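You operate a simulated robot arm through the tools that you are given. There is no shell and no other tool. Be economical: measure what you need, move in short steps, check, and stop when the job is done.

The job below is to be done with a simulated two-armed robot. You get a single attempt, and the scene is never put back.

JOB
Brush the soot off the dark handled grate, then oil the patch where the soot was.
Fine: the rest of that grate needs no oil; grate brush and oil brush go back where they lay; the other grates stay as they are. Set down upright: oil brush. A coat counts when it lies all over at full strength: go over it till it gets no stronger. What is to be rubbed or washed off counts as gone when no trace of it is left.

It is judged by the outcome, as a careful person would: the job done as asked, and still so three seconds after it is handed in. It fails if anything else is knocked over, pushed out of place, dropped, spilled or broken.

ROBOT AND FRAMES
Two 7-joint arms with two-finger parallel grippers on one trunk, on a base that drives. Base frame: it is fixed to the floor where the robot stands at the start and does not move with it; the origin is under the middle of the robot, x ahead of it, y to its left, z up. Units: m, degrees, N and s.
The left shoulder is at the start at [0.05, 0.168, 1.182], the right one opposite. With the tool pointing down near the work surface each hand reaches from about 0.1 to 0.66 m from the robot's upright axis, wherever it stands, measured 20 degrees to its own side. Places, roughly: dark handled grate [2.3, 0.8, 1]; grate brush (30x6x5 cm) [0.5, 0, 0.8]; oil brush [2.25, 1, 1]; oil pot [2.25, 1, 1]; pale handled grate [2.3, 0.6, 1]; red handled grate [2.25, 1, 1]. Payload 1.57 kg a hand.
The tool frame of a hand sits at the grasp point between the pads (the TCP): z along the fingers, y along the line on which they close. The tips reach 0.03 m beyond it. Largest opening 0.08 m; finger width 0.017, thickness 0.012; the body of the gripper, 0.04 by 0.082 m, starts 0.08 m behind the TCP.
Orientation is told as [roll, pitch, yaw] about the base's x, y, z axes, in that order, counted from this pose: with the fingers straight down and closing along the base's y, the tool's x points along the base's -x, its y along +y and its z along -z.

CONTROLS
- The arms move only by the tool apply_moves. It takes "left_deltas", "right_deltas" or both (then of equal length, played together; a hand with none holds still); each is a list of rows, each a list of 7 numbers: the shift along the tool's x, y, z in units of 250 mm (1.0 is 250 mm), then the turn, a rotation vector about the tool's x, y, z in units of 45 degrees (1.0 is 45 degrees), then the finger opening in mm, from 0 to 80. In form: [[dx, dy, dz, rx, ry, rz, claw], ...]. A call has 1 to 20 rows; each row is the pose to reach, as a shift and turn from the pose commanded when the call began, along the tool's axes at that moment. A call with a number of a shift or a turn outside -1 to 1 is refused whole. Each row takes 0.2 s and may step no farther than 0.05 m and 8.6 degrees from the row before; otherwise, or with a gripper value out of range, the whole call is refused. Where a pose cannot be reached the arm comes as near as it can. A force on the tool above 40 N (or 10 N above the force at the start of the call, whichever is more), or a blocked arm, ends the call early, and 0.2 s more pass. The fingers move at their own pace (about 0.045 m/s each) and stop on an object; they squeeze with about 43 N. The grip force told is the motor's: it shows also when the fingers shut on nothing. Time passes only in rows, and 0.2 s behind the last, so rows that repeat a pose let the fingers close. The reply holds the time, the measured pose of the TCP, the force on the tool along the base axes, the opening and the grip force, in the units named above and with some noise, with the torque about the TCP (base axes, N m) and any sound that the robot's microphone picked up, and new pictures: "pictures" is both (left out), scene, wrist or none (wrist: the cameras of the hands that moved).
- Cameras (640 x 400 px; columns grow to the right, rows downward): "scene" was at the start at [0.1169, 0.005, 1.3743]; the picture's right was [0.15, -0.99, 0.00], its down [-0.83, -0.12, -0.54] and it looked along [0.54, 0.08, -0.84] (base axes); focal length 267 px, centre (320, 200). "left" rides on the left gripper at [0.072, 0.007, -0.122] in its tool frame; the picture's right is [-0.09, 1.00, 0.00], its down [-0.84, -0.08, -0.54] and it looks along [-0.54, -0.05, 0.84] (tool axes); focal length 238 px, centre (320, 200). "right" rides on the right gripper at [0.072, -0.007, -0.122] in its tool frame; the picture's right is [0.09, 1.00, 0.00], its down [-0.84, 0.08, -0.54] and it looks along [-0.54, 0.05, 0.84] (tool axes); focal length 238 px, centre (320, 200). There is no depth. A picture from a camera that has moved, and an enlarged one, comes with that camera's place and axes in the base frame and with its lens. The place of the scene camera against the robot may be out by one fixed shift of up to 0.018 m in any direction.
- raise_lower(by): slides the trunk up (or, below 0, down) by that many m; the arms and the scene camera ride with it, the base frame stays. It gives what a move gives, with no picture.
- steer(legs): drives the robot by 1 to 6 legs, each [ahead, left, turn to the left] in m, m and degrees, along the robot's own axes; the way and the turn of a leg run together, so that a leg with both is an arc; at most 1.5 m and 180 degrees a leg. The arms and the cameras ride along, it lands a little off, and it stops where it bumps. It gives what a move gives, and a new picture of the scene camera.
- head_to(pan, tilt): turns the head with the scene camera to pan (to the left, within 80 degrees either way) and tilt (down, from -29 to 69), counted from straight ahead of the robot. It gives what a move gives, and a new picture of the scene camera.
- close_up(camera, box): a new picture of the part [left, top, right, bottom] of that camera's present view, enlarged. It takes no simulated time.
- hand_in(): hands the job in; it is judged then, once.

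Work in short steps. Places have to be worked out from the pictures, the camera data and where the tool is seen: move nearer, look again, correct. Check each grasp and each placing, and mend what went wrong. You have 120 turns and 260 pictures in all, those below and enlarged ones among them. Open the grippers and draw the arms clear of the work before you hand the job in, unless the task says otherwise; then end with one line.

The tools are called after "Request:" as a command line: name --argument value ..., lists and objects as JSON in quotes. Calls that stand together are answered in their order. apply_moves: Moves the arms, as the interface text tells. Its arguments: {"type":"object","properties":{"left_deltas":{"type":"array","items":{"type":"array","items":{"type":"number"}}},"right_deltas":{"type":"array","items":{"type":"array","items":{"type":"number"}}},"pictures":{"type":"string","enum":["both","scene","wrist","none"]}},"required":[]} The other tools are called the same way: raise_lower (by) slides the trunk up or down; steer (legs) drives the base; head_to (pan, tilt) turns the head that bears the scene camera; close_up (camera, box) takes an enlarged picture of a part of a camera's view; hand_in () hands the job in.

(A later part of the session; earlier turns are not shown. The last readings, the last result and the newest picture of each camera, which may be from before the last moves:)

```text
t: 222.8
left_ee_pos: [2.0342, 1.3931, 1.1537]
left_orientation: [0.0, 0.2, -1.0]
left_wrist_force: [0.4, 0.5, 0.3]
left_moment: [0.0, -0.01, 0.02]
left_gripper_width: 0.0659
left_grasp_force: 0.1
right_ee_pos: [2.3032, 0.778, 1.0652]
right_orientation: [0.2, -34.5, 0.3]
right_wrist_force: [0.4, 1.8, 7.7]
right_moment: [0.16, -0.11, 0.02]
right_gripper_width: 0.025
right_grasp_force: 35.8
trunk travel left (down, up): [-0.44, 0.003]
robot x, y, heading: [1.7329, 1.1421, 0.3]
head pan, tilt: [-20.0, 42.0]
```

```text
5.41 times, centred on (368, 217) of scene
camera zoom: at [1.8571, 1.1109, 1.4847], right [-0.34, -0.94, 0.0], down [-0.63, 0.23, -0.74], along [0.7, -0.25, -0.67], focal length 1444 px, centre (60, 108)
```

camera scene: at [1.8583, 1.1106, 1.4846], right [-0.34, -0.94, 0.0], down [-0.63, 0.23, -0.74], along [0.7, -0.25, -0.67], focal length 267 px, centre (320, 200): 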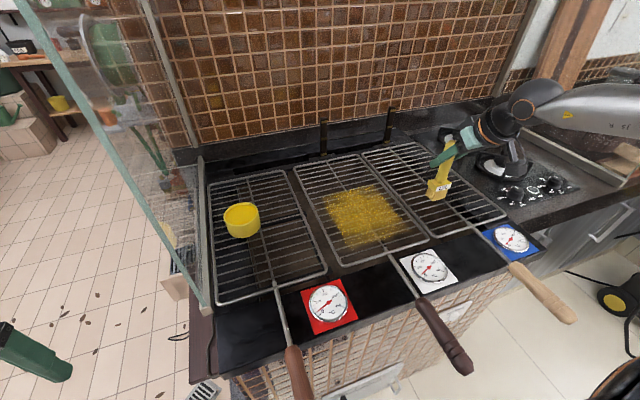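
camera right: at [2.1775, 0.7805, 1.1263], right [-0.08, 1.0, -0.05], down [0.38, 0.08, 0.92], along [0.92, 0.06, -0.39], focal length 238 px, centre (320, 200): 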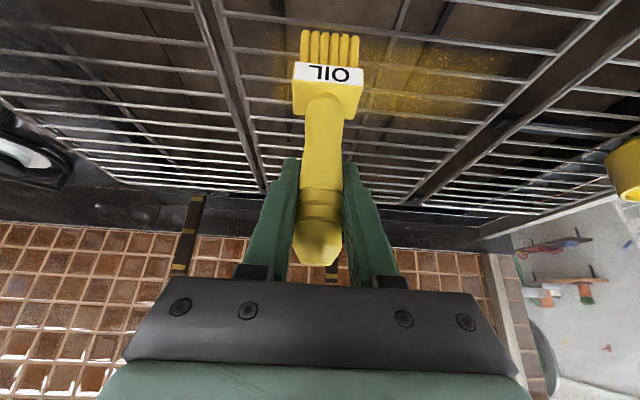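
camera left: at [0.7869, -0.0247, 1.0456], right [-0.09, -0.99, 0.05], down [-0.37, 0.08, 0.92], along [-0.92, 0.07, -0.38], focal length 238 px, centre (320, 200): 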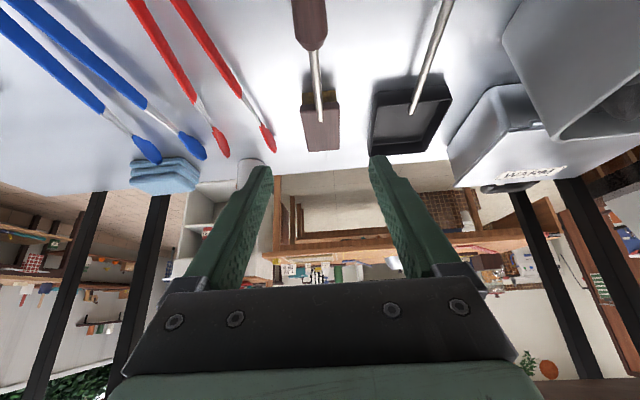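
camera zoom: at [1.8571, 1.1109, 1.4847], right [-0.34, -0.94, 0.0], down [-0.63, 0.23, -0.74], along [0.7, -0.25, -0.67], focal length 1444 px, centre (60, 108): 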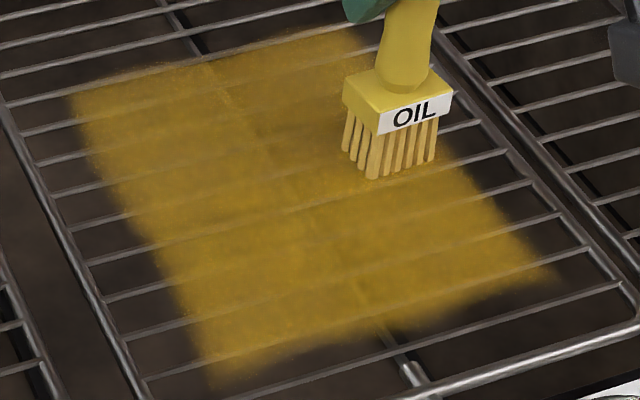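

The near part did not change, so it is at full strength. Finishing the far lanes (with a smaller last step).

Request:
apply_moves --right_deltas '[[-0.082, 0, 0.057, 0, 0, 0, 10], [-0.082, 0.18, 0.057, 0, 0, 0, 10], [-0.082, 0.36, 0.057, 0, 0, 0, 10], [-0.082, 0.54, 0.057, 0, 0, 0, 10], [-0.165, 0.5, 0.114, 0, 0, 0, 10], [-0.165, 0.34, 0.114, 0, 0, 0, 10], [-0.165, 0.17, 0.114, 0, 0, 0, 10], [-0.165, 0, 0.114, 0, 0, 0, 10], [-0.214, 0, 0.148, 0, 0, 0, 10], [-0.214, 0.16, 0.148, 0, 0, 0, 10], [-0.214, 0.32, 0.148, 0, 0, 0, 10], [-0.214, 0.46, 0.148, 0, 0, 0, 10], [-0.214, 0.3, 0.148, 0, 0, 0, 10], [-0.214, 0.15, 0.148, 0, 0, 0, 10], [-0.214, 0, 0.148, 0, 0, 0, 10], [-0.28, 0, 0.05, 0, 0, 0, 10], [-0.27, -0.1, -0.07, 0, 0, 0, 10], [-0.2, -0.22, -0.12, 0, 0, 0, 10], [-0.15, -0.36, -0.17, 0, 0, 0, 10]]' --pictures "none"

Request:
close_up --camera "scene" --box '[316, 180, 420, 254]'

Request:
close_up --camera "scene" --box '[264, 140, 456, 260]'

```text
t: 226.8
left_ee_pos: [2.0336, 1.3933, 1.1537]
left_orientation: [0.0, 0.1, -1.0]
left_wrist_force: [0.1, -0.2, -0.2]
left_moment: [0.02, -0.01, 0.03]
left_gripper_width: 0.0663
left_grasp_force: 0.1
right_ee_pos: [2.3072, 0.6884, 1.1209]
right_orientation: [0.2, -34.4, 0.3]
right_wrist_force: [0.1, 0.6, -1.4]
right_moment: [0.04, -0.01, 0.02]
right_gripper_width: 0.0244
right_grasp_force: 36.0
trunk travel left (down, up): [-0.44, 0.003]
robot x, y, heading: [1.7334, 1.1487, 0.3]
head pan, tilt: [-20.0, 42.0]
```

```text
5.41 times, centred on (368, 217) of scene
camera zoom: at [1.8578, 1.1102, 1.4846], right [-0.34, -0.94, 0.0], down [-0.63, 0.23, -0.74], along [0.7, -0.25, -0.67], focal length 1444 px, centre (60, 108)
```

zoom: 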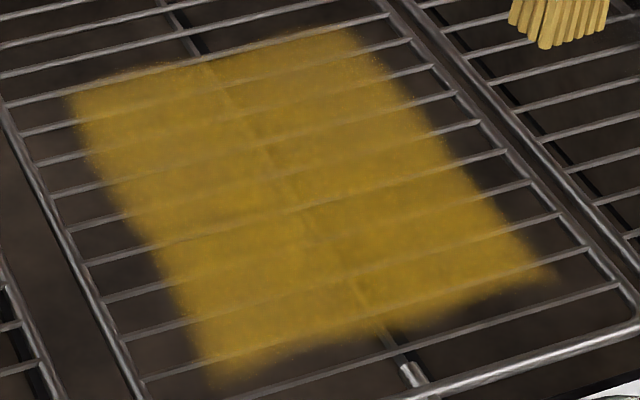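

```text
3.33 times, centred on (360, 200) of scene
camera zoom: at [1.8578, 1.1102, 1.4846], right [-0.34, -0.94, 0.0], down [-0.63, 0.23, -0.74], along [0.7, -0.25, -0.67], focal length 891 px, centre (187, 200)
```

zoom: 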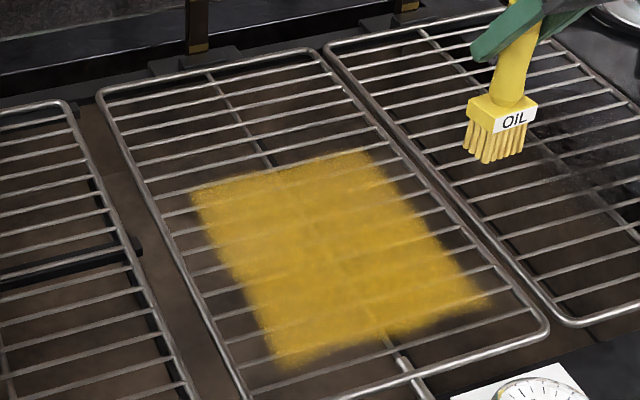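

No change, but the bristles look paler, so the brush might simply be running dry. I'll dip once more and test with a final round.

Request:
apply_moves --right_deltas '[[-0.07, 0.15, -0.05, 0, 0, 0, 10], [-0.15, 0.3, -0.05, 0, 0, 0, 10], [-0.22, 0.45, -0.03, 0, 0, 0, 10], [-0.291, 0.616, -0.013, 0, 0, 0, 10], [-0.291, 0.616, -0.013, 0, 0, 0, 10]]' --pictures "none"

Request:
steer --legs '[[0, 0.297, 0]]'

Request:
close_up --camera "right" --box '[220, 0, 460, 180]'

```text
t: 228.0
left_ee_pos: [2.033, 1.3925, 1.1546]
left_orientation: [0.0, 0.1, -1.0]
left_wrist_force: [0.0, -0.3, 0.0]
left_moment: [-0.01, 0.03, -0.03]
left_gripper_width: 0.066
left_grasp_force: 0.0
right_ee_pos: [2.3684, 0.8414, 1.1636]
right_orientation: [0.2, -34.5, 0.1]
right_wrist_force: [0.3, 0.7, -2.3]
right_moment: [0.02, 0.0, 0.0]
right_gripper_width: 0.0248
right_grasp_force: 36.4
trunk travel left (down, up): [-0.44, 0.003]
robot x, y, heading: [1.7308, 1.1433, 0.1]
head pan, tilt: [-20.0, 42.0]
```

```text
t: 231.2
left_ee_pos: [2.0367, 1.6879, 1.1532]
left_orientation: [-0.1, 0.1, -1.2]
left_wrist_force: [-0.3, -0.3, -0.6]
left_moment: [0.02, -0.01, 0.0]
left_gripper_width: 0.0662
left_grasp_force: 0.0
right_ee_pos: [2.3663, 1.1328, 1.1643]
right_orientation: [0.2, -34.4, 0.0]
right_wrist_force: [0.0, -0.5, -1.5]
right_moment: [0.0, 0.04, -0.01]
right_gripper_width: 0.0248
right_grasp_force: 36.0
trunk travel left (down, up): [-0.44, 0.003]
robot x, y, heading: [1.7302, 1.441, -0.2]
head pan, tilt: [-20.0, 42.0]
camera scene: at [1.8582, 1.4059, 1.4846], right [-0.34, -0.94, 0.0], down [-0.63, 0.23, -0.74], along [0.7, -0.26, -0.67], focal length 267 px, centre (320, 200)
```

scene: 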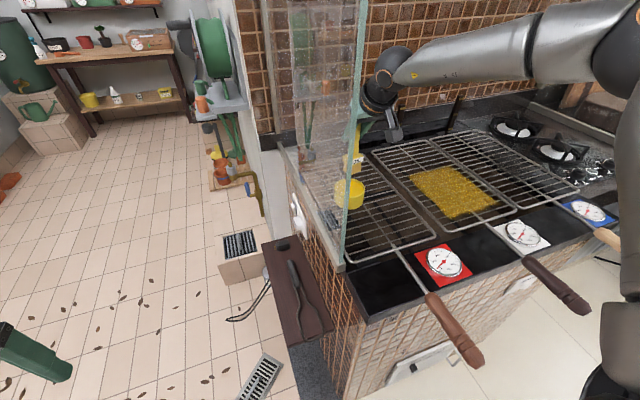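

```text
2.22 times, centred on (340, 90) of right
camera zoom: at [2.2384, 1.127, 1.2236], right [-0.08, 1.0, -0.05], down [0.38, 0.08, 0.92], along [0.92, 0.05, -0.39], focal length 530 px, centre (276, 444)
```

zoom: 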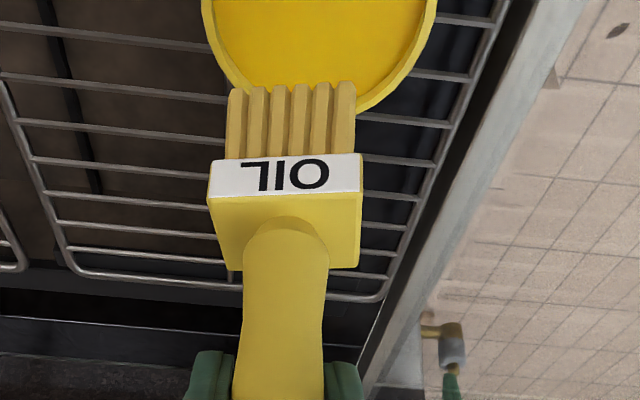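

Aligning 12 mm left and lowering to just above the oil.

Request:
apply_moves --right_deltas '[[0.02, 0.048, -0.014, 0, 0, 0, 10], [0.06, 0.048, 0.043, 0, 0, 0, 10], [0.1, 0.048, 0.1, 0, 0, 0, 10], [0.139, 0.048, 0.158, 0, 0, 0, 10], [0.139, 0.048, 0.158, 0, 0, 0, 10]]' --pictures "wrist"

```text
t: 232.3
left_ee_pos: [2.0358, 1.6876, 1.1536]
left_orientation: [0.0, 0.1, -1.4]
left_wrist_force: [-0.9, -0.4, 0.9]
left_moment: [-0.02, -0.01, 0.01]
left_gripper_width: 0.066
left_grasp_force: 0.0
right_ee_pos: [2.3612, 1.1461, 1.1129]
right_orientation: [0.2, -34.4, 0.0]
right_wrist_force: [-0.3, -0.1, -2.8]
right_moment: [0.0, -0.04, 0.03]
right_gripper_width: 0.0246
right_grasp_force: 36.6
trunk travel left (down, up): [-0.44, 0.003]
robot x, y, heading: [1.7296, 1.4404, -0.1]
head pan, tilt: [-20.0, 42.0]
camera right: at [2.2319, 1.1393, 1.1718], right [-0.08, 1.0, -0.05], down [0.38, 0.08, 0.92], along [0.92, 0.05, -0.39], focal length 238 px, centre (320, 200)
```

right: 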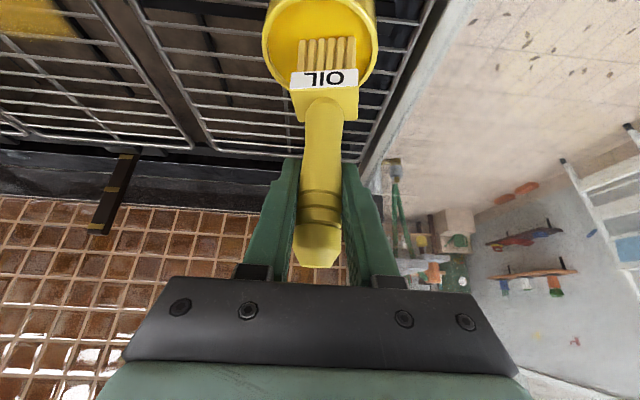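

Now small steps of 2 mm until the bristles touch the oil.

Request:
apply_moves --right_deltas '[[0.0045, 0, 0.0066, 0, 0, 0, 10], [0.009, 0, 0.0132, 0, 0, 0, 10], [0.0135, 0, 0.0198, 0, 0, 0, 10], [0.018, 0, 0.0264, 0, 0, 0, 10], [0.018, 0, 0.0264, 0, 0, 0, 10]]' --pictures "wrist"

```text
t: 233.6
left_ee_pos: [2.034, 1.6869, 1.1542]
left_orientation: [-0.1, -0.1, -1.3]
left_wrist_force: [-0.3, -0.2, 0.4]
left_moment: [-0.03, -0.04, 0.01]
left_gripper_width: 0.066
left_grasp_force: 0.1
right_ee_pos: [2.3592, 1.1474, 1.1118]
right_orientation: [0.2, -35.0, 0.1]
right_wrist_force: [-1.3, -2.4, 21.4]
right_moment: [-0.38, -0.11, -0.04]
right_gripper_width: 0.0249
right_grasp_force: 36.4
trunk travel left (down, up): [-0.44, 0.003]
robot x, y, heading: [1.7329, 1.444, 0.1]
head pan, tilt: [-20.0, 42.0]
camera right: at [2.2315, 1.1398, 1.1677], right [-0.08, 1.0, -0.05], down [0.37, 0.08, 0.92], along [0.92, 0.05, -0.38], focal length 238 px, centre (320, 200)
```

right: 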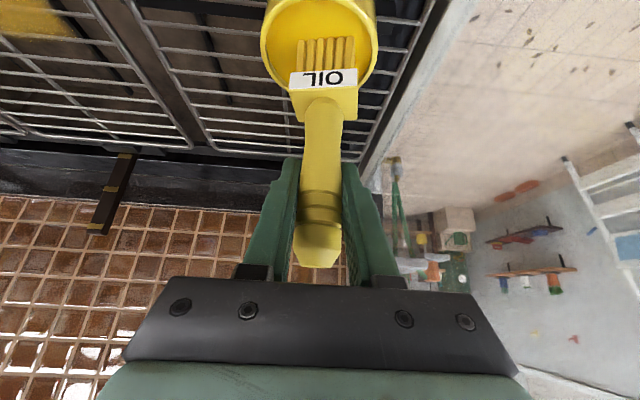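

Dipped (22 N contact, bristles yellow again). Lift, and drive back over the patch.

Request:
apply_moves --right_deltas '[[-0.04, 0, -0.06, 0, 0, 0, 10], [-0.08, 0, -0.12, 0, 0, 0, 10], [-0.126, 0, -0.18, 0, 0, 0, 10], [-0.126, 0, -0.18, 0, 0, 0, 10]]' --pictures "none"

Request:
steer --legs '[[0, -0.3, 0]]'

Request:
close_up --camera "scene" --box '[264, 140, 456, 260]'

```text
t: 234.6
left_ee_pos: [2.036, 1.6866, 1.1534]
left_orientation: [-0.1, 0.2, -1.4]
left_wrist_force: [0.3, 0.5, 0.0]
left_moment: [-0.03, 0.0, 0.01]
left_gripper_width: 0.0659
left_grasp_force: 0.1
right_ee_pos: [2.361, 1.1462, 1.1582]
right_orientation: [0.3, -34.3, 0.0]
right_wrist_force: [0.2, -0.2, -0.8]
right_moment: [0.0, -0.03, 0.0]
right_gripper_width: 0.0245
right_grasp_force: 36.3
trunk travel left (down, up): [-0.44, 0.003]
robot x, y, heading: [1.7312, 1.44, -0.4]
head pan, tilt: [-20.0, 42.0]
```

```text
t: 237.7
left_ee_pos: [2.0352, 1.3929, 1.1538]
left_orientation: [0.0, 0.1, -1.1]
left_wrist_force: [0.0, -0.4, -0.2]
left_moment: [0.01, -0.02, -0.01]
left_gripper_width: 0.0658
left_grasp_force: 0.0
right_ee_pos: [2.3612, 0.8547, 1.1592]
right_orientation: [0.3, -34.5, 0.2]
right_wrist_force: [0.8, 0.5, -1.9]
right_moment: [0.01, -0.03, -0.02]
right_gripper_width: 0.0248
right_grasp_force: 36.5
trunk travel left (down, up): [-0.44, 0.003]
robot x, y, heading: [1.7285, 1.1495, 0.3]
head pan, tilt: [-20.0, 42.0]
camera scene: at [1.8584, 1.112, 1.4846], right [-0.34, -0.94, 0.0], down [-0.63, 0.23, -0.74], along [0.7, -0.25, -0.67], focal length 267 px, centre (320, 200)
```

scene: 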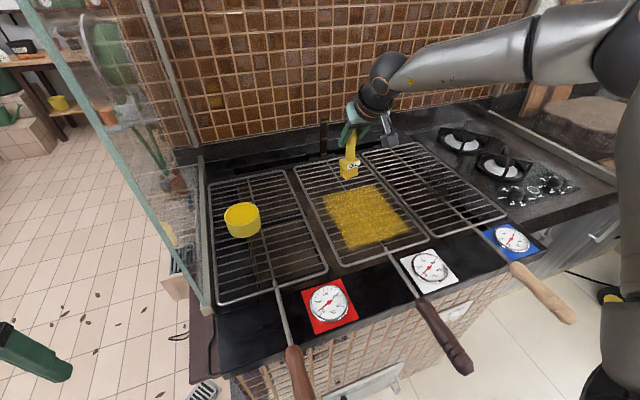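

```text
3.33 times, centred on (360, 200) of scene
camera zoom: at [1.8584, 1.112, 1.4846], right [-0.34, -0.94, 0.0], down [-0.63, 0.23, -0.74], along [0.7, -0.25, -0.67], focal length 891 px, centre (187, 200)
```

zoom: 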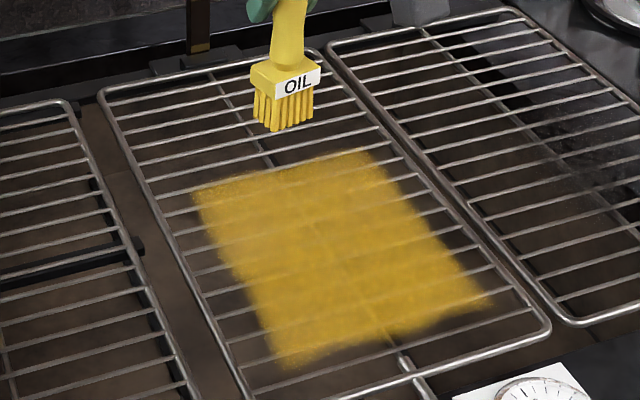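

Round with fresh oil, far lanes first.

Request:
apply_moves --right_deltas '[[0.05, -0.1, 0.08, 0, 0, 0, 10], [0.1, -0.2, 0.16, 0, 0, 0, 10], [0.14, -0.299, 0.24, 0, 0, 0, 10], [0.17, -0.299, 0.28, 0, 0, 0, 10], [0.197, -0.299, 0.314, 0, 0, 0, 10], [0.197, -0.14, 0.314, 0, 0, 0, 10], [0.197, 0.01, 0.314, 0, 0, 0, 10], [0.197, 0.16, 0.314, 0, 0, 0, 10], [0.279, 0.2, 0.257, 0, 0, 0, 10], [0.279, 0.03, 0.257, 0, 0, 0, 10], [0.279, -0.13, 0.257, 0, 0, 0, 10], [0.279, -0.299, 0.257, 0, 0, 0, 10], [0.361, -0.299, 0.2, 0, 0, 0, 10], [0.361, -0.13, 0.2, 0, 0, 0, 10], [0.361, 0.03, 0.2, 0, 0, 0, 10], [0.361, 0.2, 0.2, 0, 0, 0, 10], [0.443, 0.2, 0.143, 0, 0, 0, 10], [0.443, 0.03, 0.143, 0, 0, 0, 10], [0.443, -0.13, 0.143, 0, 0, 0, 10], [0.443, -0.299, 0.143, 0, 0, 0, 10]]' --pictures "none"

Request:
apply_moves --right_deltas '[[0.082, 0, -0.057, 0, 0, 0, 10], [0.082, 0.18, -0.057, 0, 0, 0, 10], [0.082, 0.36, -0.057, 0, 0, 0, 10], [0.082, 0.5, -0.057, 0, 0, 0, 10], [0.15, 0.5, -0.103, 0, 0, 0, 10], [0.15, 0.34, -0.103, 0, 0, 0, 10], [0.15, 0.17, -0.103, 0, 0, 0, 10], [0.15, 0, -0.103, 0, 0, 0, 10], [0.05, 0, -0.25, 0, 0, 0, 10], [-0.05, -0.15, -0.3, 0, 0, 0, 10], [-0.1, -0.3, -0.3, 0, 0, 0, 10], [-0.1, -0.45, -0.3, 0, 0, 0, 10]]' --pictures "none"

Request:
close_up --camera "scene" --box '[264, 140, 456, 260]'

Request:
close_up --camera "scene" --box '[316, 180, 420, 254]'

```text
t: 241.9
left_ee_pos: [2.0342, 1.3935, 1.1529]
left_orientation: [0.0, 0.1, -1.0]
left_wrist_force: [0.1, -1.2, -0.5]
left_moment: [-0.01, 0.02, 0.02]
left_gripper_width: 0.066
left_grasp_force: 0.0
right_ee_pos: [2.2908, 0.7807, 1.0671]
right_orientation: [0.4, -34.4, 0.2]
right_wrist_force: [-0.3, -1.1, -1.8]
right_moment: [0.02, -0.02, 0.0]
right_gripper_width: 0.0248
right_grasp_force: 36.2
trunk travel left (down, up): [-0.44, 0.003]
robot x, y, heading: [1.7328, 1.1457, 0.3]
head pan, tilt: [-20.0, 42.0]
```

```text
t: 244.5
left_ee_pos: [2.0339, 1.3926, 1.1535]
left_orientation: [0.0, 0.2, -0.9]
left_wrist_force: [0.2, 0.2, -0.2]
left_moment: [0.02, -0.01, 0.0]
left_gripper_width: 0.0661
left_grasp_force: 0.1
right_ee_pos: [2.2706, 0.6649, 1.1437]
right_orientation: [0.3, -34.4, 0.2]
right_wrist_force: [0.2, -0.6, -0.9]
right_moment: [0.02, -0.02, 0.01]
right_gripper_width: 0.0247
right_grasp_force: 36.0
trunk travel left (down, up): [-0.44, 0.003]
robot x, y, heading: [1.7296, 1.1483, 0.1]
head pan, tilt: [-20.0, 42.0]
```

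```text
3.33 times, centred on (360, 200) of scene
camera zoom: at [1.8583, 1.111, 1.4845], right [-0.34, -0.94, 0.0], down [-0.63, 0.23, -0.74], along [0.7, -0.25, -0.67], focal length 891 px, centre (187, 200)
```

zoom: 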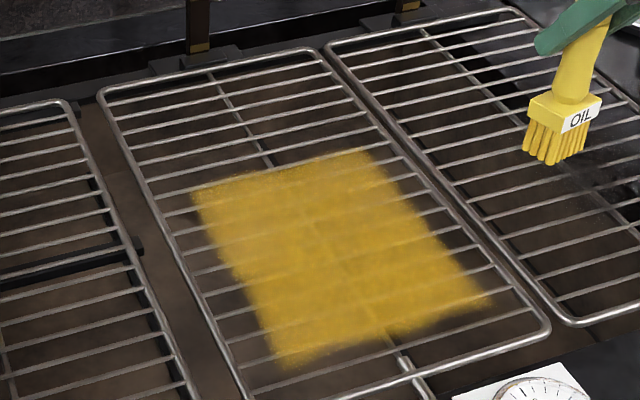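

```text
5.41 times, centred on (368, 217) of scene
camera zoom: at [1.8583, 1.111, 1.4845], right [-0.34, -0.94, 0.0], down [-0.63, 0.23, -0.74], along [0.7, -0.25, -0.67], focal length 1444 px, centre (60, 108)
```

zoom: 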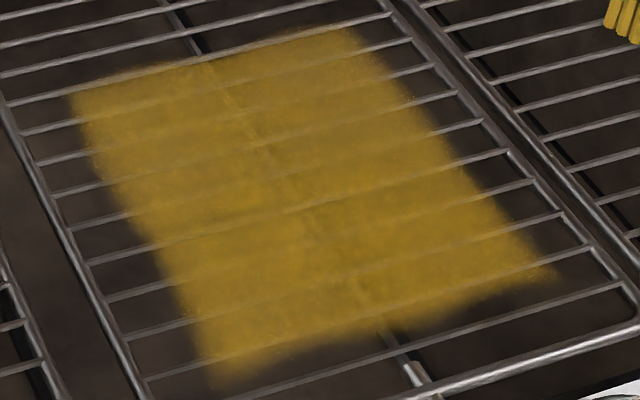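

The last round had little contact pressure. One more with fresh oil, 3 mm lower.

Request:
apply_moves --right_deltas '[[0.08, 0.14, 0, 0, 0, 0, 10], [0.16, 0.28, 0.03, 0, 0, 0, 10], [0.22, 0.44, 0.08, 0, 0, 0, 10], [0.27, 0.44, 0.15, 0, 0, 0, 10], [0.299, 0.44, 0.184, 0, 0, 0, 10], [0.299, 0.62, 0.184, 0, 0, 0, 10], [0.299, 0.79, 0.184, 0, 0, 0, 10], [0.299, 0.96, 0.184, 0, 0, 0, 10], [0.217, 0.96, 0.241, 0, 0, 0, 10], [0.217, 0.79, 0.241, 0, 0, 0, 10], [0.217, 0.62, 0.241, 0, 0, 0, 10], [0.217, 0.44, 0.241, 0, 0, 0, 10], [0.135, 0.44, 0.298, 0, 0, 0, 10], [0.135, 0.62, 0.298, 0, 0, 0, 10], [0.135, 0.79, 0.298, 0, 0, 0, 10], [0.135, 0.96, 0.298, 0, 0, 0, 10], [0.053, 0.96, 0.355, 0, 0, 0, 10], [0.053, 0.79, 0.355, 0, 0, 0, 10], [0.053, 0.62, 0.355, 0, 0, 0, 10], [0.053, 0.44, 0.355, 0, 0, 0, 10]]' --pictures "none"

Request:
apply_moves --right_deltas '[[-0.082, 0, 0.057, 0, 0, 0, 10], [-0.082, 0.18, 0.057, 0, 0, 0, 10], [-0.082, 0.36, 0.057, 0, 0, 0, 10], [-0.082, 0.54, 0.057, 0, 0, 0, 10], [-0.165, 0.5, 0.114, 0, 0, 0, 10], [-0.165, 0.34, 0.114, 0, 0, 0, 10], [-0.165, 0.17, 0.114, 0, 0, 0, 10], [-0.165, 0, 0.114, 0, 0, 0, 10], [-0.198, 0, 0.137, 0, 0, 0, 10], [-0.198, 0.16, 0.137, 0, 0, 0, 10], [-0.198, 0.32, 0.137, 0, 0, 0, 10], [-0.198, 0.46, 0.137, 0, 0, 0, 10], [-0.198, 0.3, 0.137, 0, 0, 0, 10], [-0.198, 0.15, 0.137, 0, 0, 0, 10], [-0.198, 0, 0.137, 0, 0, 0, 10], [-0.27, 0, 0.05, 0, 0, 0, 10], [-0.26, -0.1, -0.07, 0, 0, 0, 10], [-0.2, -0.22, -0.12, 0, 0, 0, 10], [-0.15, -0.36, -0.17, 0, 0, 0, 10]]' --pictures "none"

Request:
close_up --camera "scene" --box '[264, 140, 456, 260]'

Request:
close_up --camera "scene" --box '[316, 180, 420, 254]'

```text
t: 248.7
left_ee_pos: [2.0328, 1.3948, 1.1545]
left_orientation: [-0.1, -0.1, -1.1]
left_wrist_force: [-1.3, -0.3, 0.2]
left_moment: [-0.02, 0.0, 0.01]
left_gripper_width: 0.0659
left_grasp_force: 0.0
right_ee_pos: [2.3095, 0.7796, 1.0663]
right_orientation: [0.5, -35.0, 0.3]
right_wrist_force: [2.1, 5.8, 20.0]
right_moment: [0.32, -0.52, 0.08]
right_gripper_width: 0.0247
right_grasp_force: 35.9
trunk travel left (down, up): [-0.44, 0.003]
robot x, y, heading: [1.7332, 1.1467, 0.3]
head pan, tilt: [-20.0, 42.0]
```

```text
t: 252.7
left_ee_pos: [2.0342, 1.3936, 1.1536]
left_orientation: [0.1, 0.1, -1.0]
left_wrist_force: [-0.4, -0.2, -0.3]
left_moment: [-0.04, -0.05, -0.01]
left_gripper_width: 0.0659
left_grasp_force: 0.2
right_ee_pos: [2.3145, 0.6862, 1.1162]
right_orientation: [0.1, -34.3, 0.3]
right_wrist_force: [0.4, -0.3, -1.0]
right_moment: [0.06, -0.02, 0.0]
right_gripper_width: 0.0246
right_grasp_force: 36.4
right hand out of reach, approached as far as the arm can: row 12
trunk travel left (down, up): [-0.44, 0.003]
robot x, y, heading: [1.7347, 1.147, -0.1]
head pan, tilt: [-20.0, 42.0]
```

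```text
3.33 times, centred on (360, 200) of scene
camera zoom: at [1.8577, 1.1114, 1.4846], right [-0.34, -0.94, 0.0], down [-0.63, 0.23, -0.74], along [0.7, -0.25, -0.67], focal length 891 px, centre (187, 200)
```

zoom: 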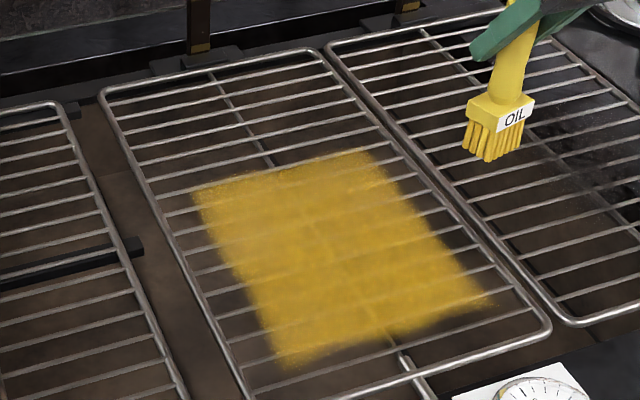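

```text
5.41 times, centred on (368, 217) of scene
camera zoom: at [1.8577, 1.1114, 1.4846], right [-0.34, -0.94, 0.0], down [-0.63, 0.23, -0.74], along [0.7, -0.25, -0.67], focal length 1444 px, centre (60, 108)
```

zoom: 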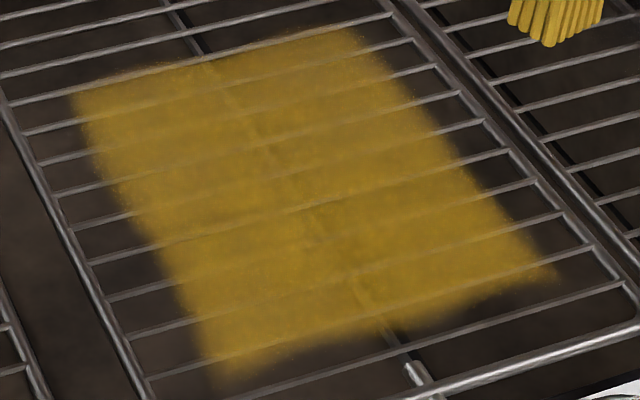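

The coat no longer changes: full strength. Now check how the brush sits in the grip before returning it.

Request:
apply_moves --right_deltas '[[0.08, 0.16, -0.08, 0, 0, 0, 10], [0.16, 0.32, -0.14, 0, 0, 0, 10], [0.24, 0.48, -0.2, 0, 0, 0, 10], [0.3, 0.64, -0.24, 0, 0, 0, 10], [0.3, 0.8, -0.24, 0, 0, 0, 10], [0.3, 0.8, -0.24, 0, 0, 0, 10]]'

Request:
steer --legs '[[0, 0.18, 0]]'

Request:
head_to --pan -10 --tilt 45

Request:
close_up --camera "scene" --box '[320, 110, 480, 230]'

```text
t: 254.1
left_ee_pos: [2.0347, 1.3936, 1.1544]
left_orientation: [0.1, 0.0, -1.0]
left_wrist_force: [-0.3, -0.1, -0.4]
left_moment: [0.02, 0.01, 0.02]
left_gripper_width: 0.0657
left_grasp_force: 0.1
right_ee_pos: [2.2172, 0.8866, 1.1246]
right_orientation: [0.2, -34.4, 0.3]
right_wrist_force: [-0.2, -0.5, -1.1]
right_moment: [-0.02, -0.01, -0.01]
right_gripper_width: 0.0246
right_grasp_force: 35.8
trunk travel left (down, up): [-0.44, 0.003]
robot x, y, heading: [1.7319, 1.1512, 0.2]
head pan, tilt: [-20.0, 42.0]
camera scene: at [1.8581, 1.1115, 1.4846], right [-0.34, -0.94, 0.0], down [-0.63, 0.23, -0.74], along [0.7, -0.25, -0.67], focal length 267 px, centre (320, 200)
camera right: at [2.0895, 0.8792, 1.1833], right [-0.08, 1.0, -0.05], down [0.38, 0.08, 0.92], along [0.92, 0.06, -0.39], focal length 238 px, centre (320, 200)
```

scene: 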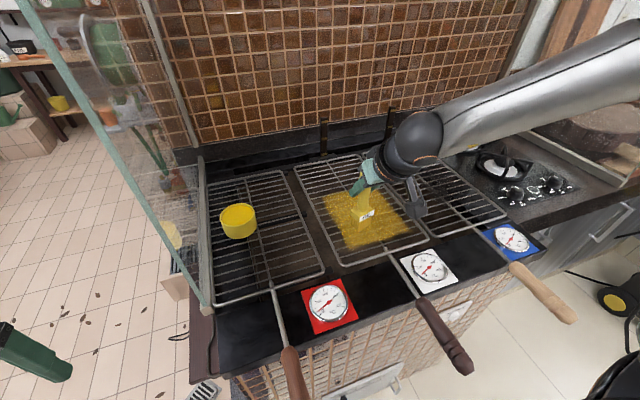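
right: 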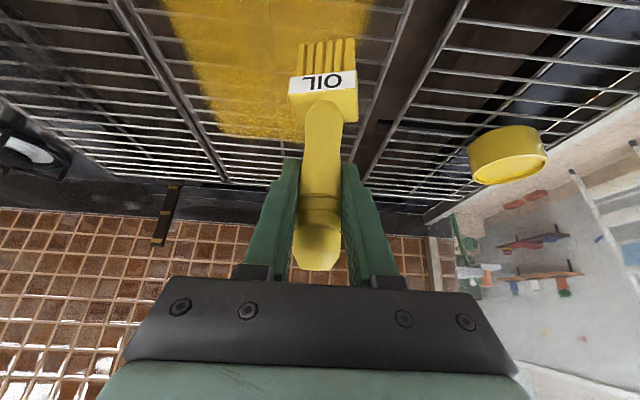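

```text
t: 256.3
left_ee_pos: [2.0351, 1.5703, 1.1526]
left_orientation: [0.0, 0.1, -1.1]
left_wrist_force: [0.1, 0.4, -0.1]
left_moment: [0.0, 0.01, 0.04]
left_gripper_width: 0.066
left_grasp_force: 0.1
right_ee_pos: [2.2179, 1.0627, 1.1238]
right_orientation: [0.3, -34.4, 0.1]
right_wrist_force: [-0.6, -0.6, -1.3]
right_moment: [-0.02, -0.01, 0.0]
right_gripper_width: 0.0243
right_grasp_force: 36.7
trunk travel left (down, up): [-0.44, 0.003]
robot x, y, heading: [1.7266, 1.3253, -0.4]
head pan, tilt: [-20.0, 42.0]
camera scene: at [1.8581, 1.2891, 1.4846], right [-0.34, -0.94, 0.0], down [-0.63, 0.23, -0.74], along [0.7, -0.25, -0.67], focal length 267 px, centre (320, 200)
```

scene: 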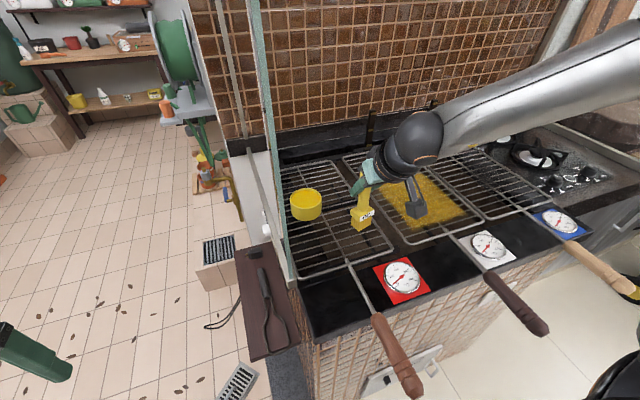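

```text
t: 257.0
left_ee_pos: [2.0347, 1.5695, 1.1529]
left_orientation: [0.1, 0.2, -1.1]
left_wrist_force: [-0.4, -0.9, 0.8]
left_moment: [0.0, 0.02, 0.04]
left_gripper_width: 0.0659
left_grasp_force: 0.0
right_ee_pos: [2.2174, 1.0619, 1.1243]
right_orientation: [0.2, -34.4, 0.1]
right_wrist_force: [0.6, 0.6, -1.4]
right_moment: [0.02, 0.02, -0.02]
right_gripper_width: 0.0246
right_grasp_force: 36.5
trunk travel left (down, up): [-0.44, 0.003]
robot x, y, heading: [1.7297, 1.3277, -0.1]
head pan, tilt: [-10.0, 45.0]
camera scene: at [1.8596, 1.3031, 1.4803], right [-0.17, -0.98, 0.0], down [-0.7, 0.12, -0.71], along [0.7, -0.12, -0.71], focal length 267 px, centre (320, 200)
```

scene: 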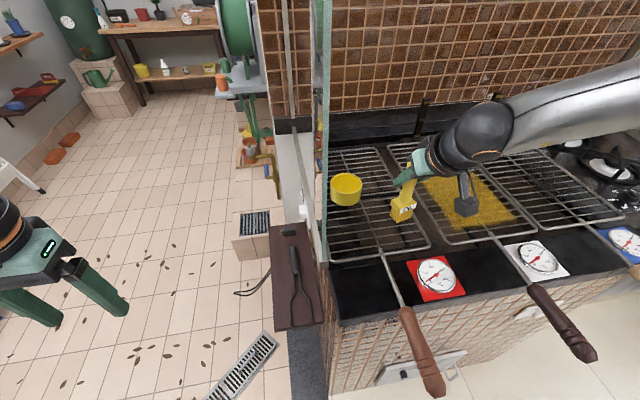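

```text
3.33 times, centred on (400, 170) of scene
camera zoom: at [1.8596, 1.3031, 1.4803], right [-0.17, -0.98, 0.0], down [-0.7, 0.12, -0.71], along [0.7, -0.12, -0.71], focal length 891 px, centre (53, 300)
```

zoom: 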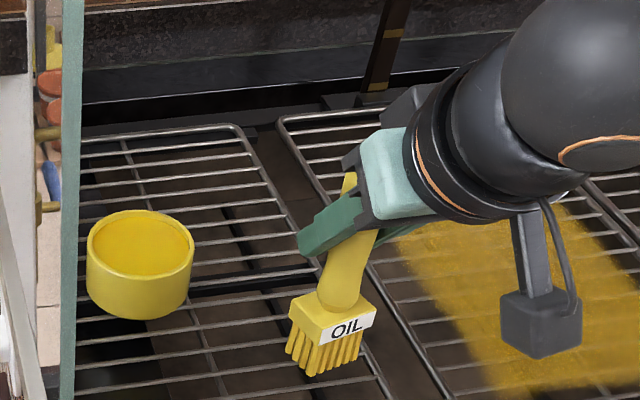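

The brush seems slightly twisted about its handle axis. I'll enlarge the wrist view to estimate it.

Request:
close_up --camera "right" --box '[240, 20, 440, 280]'

```text
1.54 times, centred on (340, 150) of right
camera zoom: at [2.0889, 1.0552, 1.1833], right [-0.08, 1.0, -0.05], down [0.38, 0.08, 0.92], along [0.92, 0.05, -0.39], focal length 367 px, centre (289, 277)
```

zoom: 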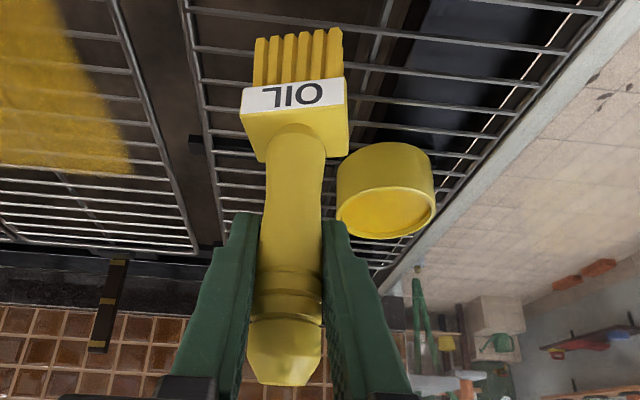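

I estimate ~13° twist and ~3.5° forward lean. I'll counter-rotate the hand and align y, still 5 cm above the grate.

Request:
apply_moves --right_deltas '[[0, 0.023, 0, 0.082, 0.038, 0.119, 10], [0, 0.046, 0, 0.163, 0.076, 0.238, 10], [0, 0.046, 0, 0.163, 0.076, 0.238, 10]]' --pictures "none"

Request:
close_up --camera "scene" --box '[320, 110, 480, 230]'

Request:
close_up --camera "right" --box '[240, 20, 440, 280]'

```text
t: 257.8
left_ee_pos: [2.0357, 1.5703, 1.1539]
left_orientation: [0.1, 0.1, -1.2]
left_wrist_force: [-0.6, -1.0, -0.2]
left_moment: [0.03, 0.02, 0.01]
left_gripper_width: 0.0659
left_grasp_force: 0.1
right_ee_pos: [2.2176, 1.075, 1.1241]
right_orientation: [-0.3, -30.9, -12.7]
right_wrist_force: [0.2, 0.4, -1.0]
right_moment: [0.0, 0.01, -0.02]
right_gripper_width: 0.0248
right_grasp_force: 36.5
trunk travel left (down, up): [-0.44, 0.003]
robot x, y, heading: [1.7286, 1.322, -0.2]
head pan, tilt: [-10.0, 45.0]
```

```text
3.33 times, centred on (400, 170) of scene
camera zoom: at [1.8595, 1.3032, 1.4803], right [-0.17, -0.98, 0.0], down [-0.7, 0.12, -0.71], along [0.7, -0.12, -0.71], focal length 891 px, centre (53, 300)
```

zoom: 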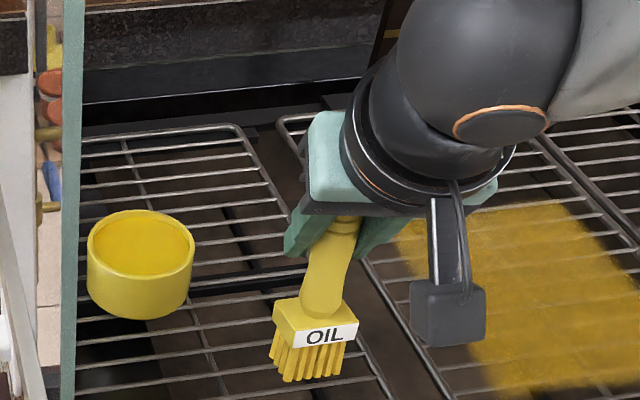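

```text
1.54 times, centred on (340, 150) of right
camera zoom: at [2.0937, 1.0962, 1.1909], right [0.14, 0.99, -0.05], down [0.45, -0.02, 0.89], along [0.88, -0.15, -0.44], focal length 367 px, centre (289, 277)
```

zoom: 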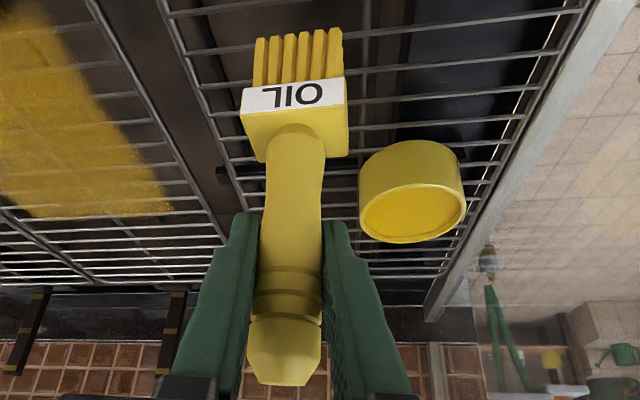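

Aligned and upright now. Lowering to just above the wires.

Request:
apply_moves --right_deltas '[[0.03, -0.012, 0.05, 0, 0, 0, 10], [0.06, -0.012, 0.1, 0, 0, 0, 10], [0.0986, -0.012, 0.1647, 0, 0, 0, 10], [0.0986, -0.012, 0.1647, 0, 0, 0, 10]]' --pictures "none"

Request:
apply_moves --right_deltas '[[0.004, 0, 0.0069, 0, 0, 0, 10], [0.008, 0, 0.0137, 0, 0, 0, 10], [0.012, 0, 0.0206, 0, 0, 0, 10], [0.012, 0, 0.0206, 0, 0, 0, 10]]' --pictures "none"

```text
t: 258.8
left_ee_pos: [2.0359, 1.5704, 1.1534]
left_orientation: [0.0, 0.1, -1.3]
left_wrist_force: [0.7, 0.1, -0.4]
left_moment: [0.01, -0.01, 0.02]
left_gripper_width: 0.066
left_grasp_force: 0.1
right_ee_pos: [2.2159, 1.0704, 1.077]
right_orientation: [-0.4, -31.0, -12.7]
right_wrist_force: [0.9, 0.6, -0.6]
right_moment: [-0.03, -0.04, -0.01]
right_gripper_width: 0.0245
right_grasp_force: 36.3
trunk travel left (down, up): [-0.44, 0.003]
robot x, y, heading: [1.7331, 1.3212, 0.3]
head pan, tilt: [-10.0, 45.0]
```

```text
t: 259.8
left_ee_pos: [2.0346, 1.5707, 1.1529]
left_orientation: [0.0, 0.1, -1.1]
left_wrist_force: [0.0, -0.8, -0.1]
left_moment: [-0.02, 0.05, 0.0]
left_gripper_width: 0.066
left_grasp_force: 0.2
right_ee_pos: [2.2155, 1.0715, 1.071]
right_orientation: [-0.2, -30.9, -12.7]
right_wrist_force: [-1.0, -0.3, -1.5]
right_moment: [0.0, 0.01, -0.01]
right_gripper_width: 0.0246
right_grasp_force: 36.5
trunk travel left (down, up): [-0.44, 0.003]
robot x, y, heading: [1.7355, 1.3232, -0.1]
head pan, tilt: [-10.0, 45.0]
```

No contact yet; further 2 mm steps.

Request:
apply_moves --right_deltas '[[0.004, 0, 0.0069, 0, 0, 0, 10], [0.008, 0, 0.0137, 0, 0, 0, 10], [0.008, 0, 0.0137, 0, 0, 0, 10]]' --pictures "none"

```text
t: 260.6
left_ee_pos: [2.0356, 1.5709, 1.1538]
left_orientation: [0.1, 0.2, -1.1]
left_wrist_force: [0.5, -0.5, 0.4]
left_moment: [-0.03, 0.02, -0.04]
left_gripper_width: 0.0659
left_grasp_force: 0.1
right_ee_pos: [2.2175, 1.0715, 1.0674]
right_orientation: [-0.3, -31.1, -12.5]
right_wrist_force: [0.0, -0.6, 1.2]
right_moment: [-0.05, -0.03, -0.01]
right_gripper_width: 0.0247
right_grasp_force: 36.6
trunk travel left (down, up): [-0.44, 0.003]
robot x, y, heading: [1.7318, 1.3271, -0.1]
head pan, tilt: [-10.0, 45.0]
```

Light contact. One more mm, then view before releasing.

Request:
apply_moves --right_deltas '[[0.002, 0, 0.0035, 0, 0, 0, 10], [0.002, 0, 0.0035, 0, 0, 0, 10]]' --pictures "none"

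Request:
close_up --camera "scene" --box '[320, 120, 480, 240]'

```text
t: 261.2
left_ee_pos: [2.0349, 1.5704, 1.1553]
left_orientation: [0.1, 0.0, -1.1]
left_wrist_force: [0.6, -0.4, -0.4]
left_moment: [0.03, 0.01, 0.01]
left_gripper_width: 0.066
left_grasp_force: 0.0
right_ee_pos: [2.2171, 1.0711, 1.0681]
right_orientation: [-0.2, -31.1, -12.6]
right_wrist_force: [-0.6, 0.3, 8.5]
right_moment: [-0.14, 0.0, 0.0]
right_gripper_width: 0.0244
right_grasp_force: 36.2
trunk travel left (down, up): [-0.44, 0.003]
robot x, y, heading: [1.7336, 1.325, -0.1]
head pan, tilt: [-10.0, 45.0]
```

```text
3.33 times, centred on (400, 180) of scene
camera zoom: at [1.8587, 1.3038, 1.4805], right [-0.17, -0.98, 0.0], down [-0.7, 0.12, -0.71], along [0.7, -0.12, -0.71], focal length 891 px, centre (53, 267)
```

zoom: 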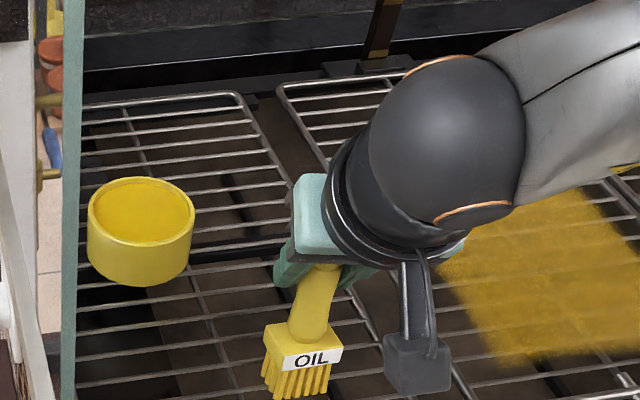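

Firm contact, looks upright. Opening gradually and checking that it stands.

Request:
apply_moves --right_deltas '[[0, 0, 0, 0, 0, 0, 28], [0, 0, 0, 0, 0, 0, 32], [0, 0, 0, 0, 0, 0, 40], [0, 0, 0, 0, 0, 0, 50], [0, 0, 0, 0, 0, 0, 60], [0, 0, 0, 0, 0, 0, 60], [0, 0, 0, 0, 0, 0, 60]]' --pictures "wrist"

```text
t: 262.8
left_ee_pos: [2.0352, 1.5695, 1.1537]
left_orientation: [0.0, 0.1, -1.2]
left_wrist_force: [-0.4, -0.6, 0.0]
left_moment: [0.01, 0.01, 0.0]
left_gripper_width: 0.0662
left_grasp_force: 0.0
right_ee_pos: [2.2163, 1.0707, 1.0646]
right_orientation: [-0.3, -31.0, -12.6]
right_wrist_force: [-0.5, -1.2, -0.4]
right_moment: [-0.02, -0.03, -0.01]
right_gripper_width: 0.0602
right_grasp_force: 0.0
trunk travel left (down, up): [-0.44, 0.003]
robot x, y, heading: [1.7315, 1.3232, 0.1]
head pan, tilt: [-10.0, 45.0]
camera right: at [2.0936, 1.0918, 1.1322], right [0.14, 0.99, -0.05], down [0.45, -0.02, 0.9], along [0.88, -0.15, -0.44], focal length 238 px, centre (320, 200)
```

right: 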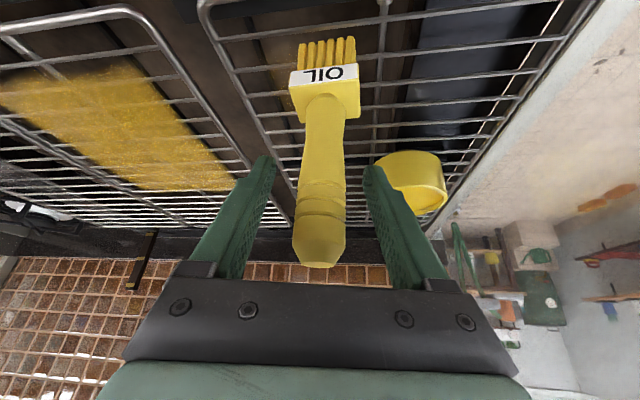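

It stands on its own, centred between the open fingers. Withdrawing along the tool axis.

Request:
apply_moves --right_deltas '[[0, 0, -0.08, 0, 0, 0, 60], [0, 0, -0.18, 0, 0, 0, 60], [0, 0, -0.3, 0, 0, 0, 60], [0, 0, -0.42, 0, 0, 0, 60], [0, 0, -0.5, 0, 0, 0, 60]]'

Request:
close_up --camera "right" --box '[160, 0, 480, 200]'

```text
t: 264.0
left_ee_pos: [2.0355, 1.5698, 1.1537]
left_orientation: [0.0, 0.1, -1.2]
left_wrist_force: [0.7, 0.6, 0.0]
left_moment: [0.0, 0.04, -0.01]
left_gripper_width: 0.066
left_grasp_force: 0.1
right_ee_pos: [2.1538, 1.0854, 1.1736]
right_orientation: [-0.3, -31.0, -12.7]
right_wrist_force: [0.2, -0.4, -0.5]
right_moment: [-0.02, 0.03, -0.01]
right_gripper_width: 0.0601
right_grasp_force: 0.1
trunk travel left (down, up): [-0.44, 0.003]
robot x, y, heading: [1.7349, 1.325, 0.0]
head pan, tilt: [-10.0, 45.0]
camera scene: at [1.8592, 1.3034, 1.4803], right [-0.17, -0.98, 0.0], down [-0.7, 0.12, -0.71], along [0.7, -0.12, -0.71], focal length 267 px, centre (320, 200)
camera right: at [2.0315, 1.1066, 1.2403], right [0.14, 0.99, -0.05], down [0.45, -0.02, 0.89], along [0.88, -0.15, -0.44], focal length 238 px, centre (320, 200)
```

scene: 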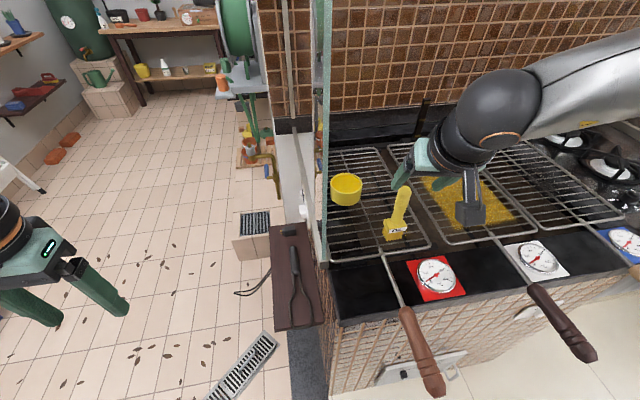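
right: 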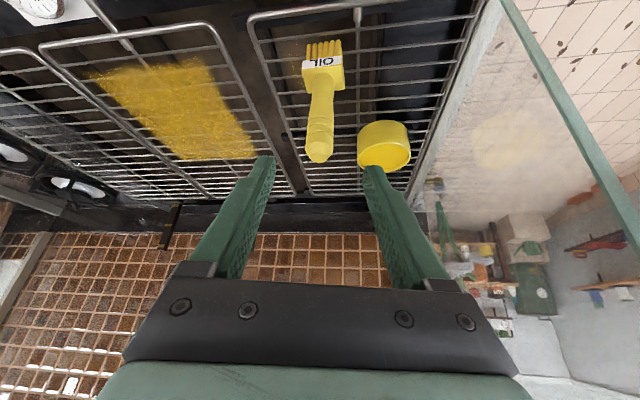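

```text
2.00 times, centred on (320, 100) of right
camera zoom: at [2.0315, 1.1066, 1.2403], right [0.14, 0.99, -0.05], down [0.45, -0.02, 0.89], along [0.88, -0.15, -0.44], focal length 477 px, centre (320, 400)
```

zoom: 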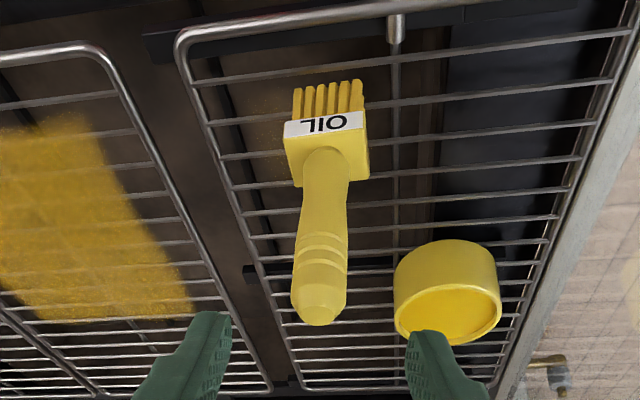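

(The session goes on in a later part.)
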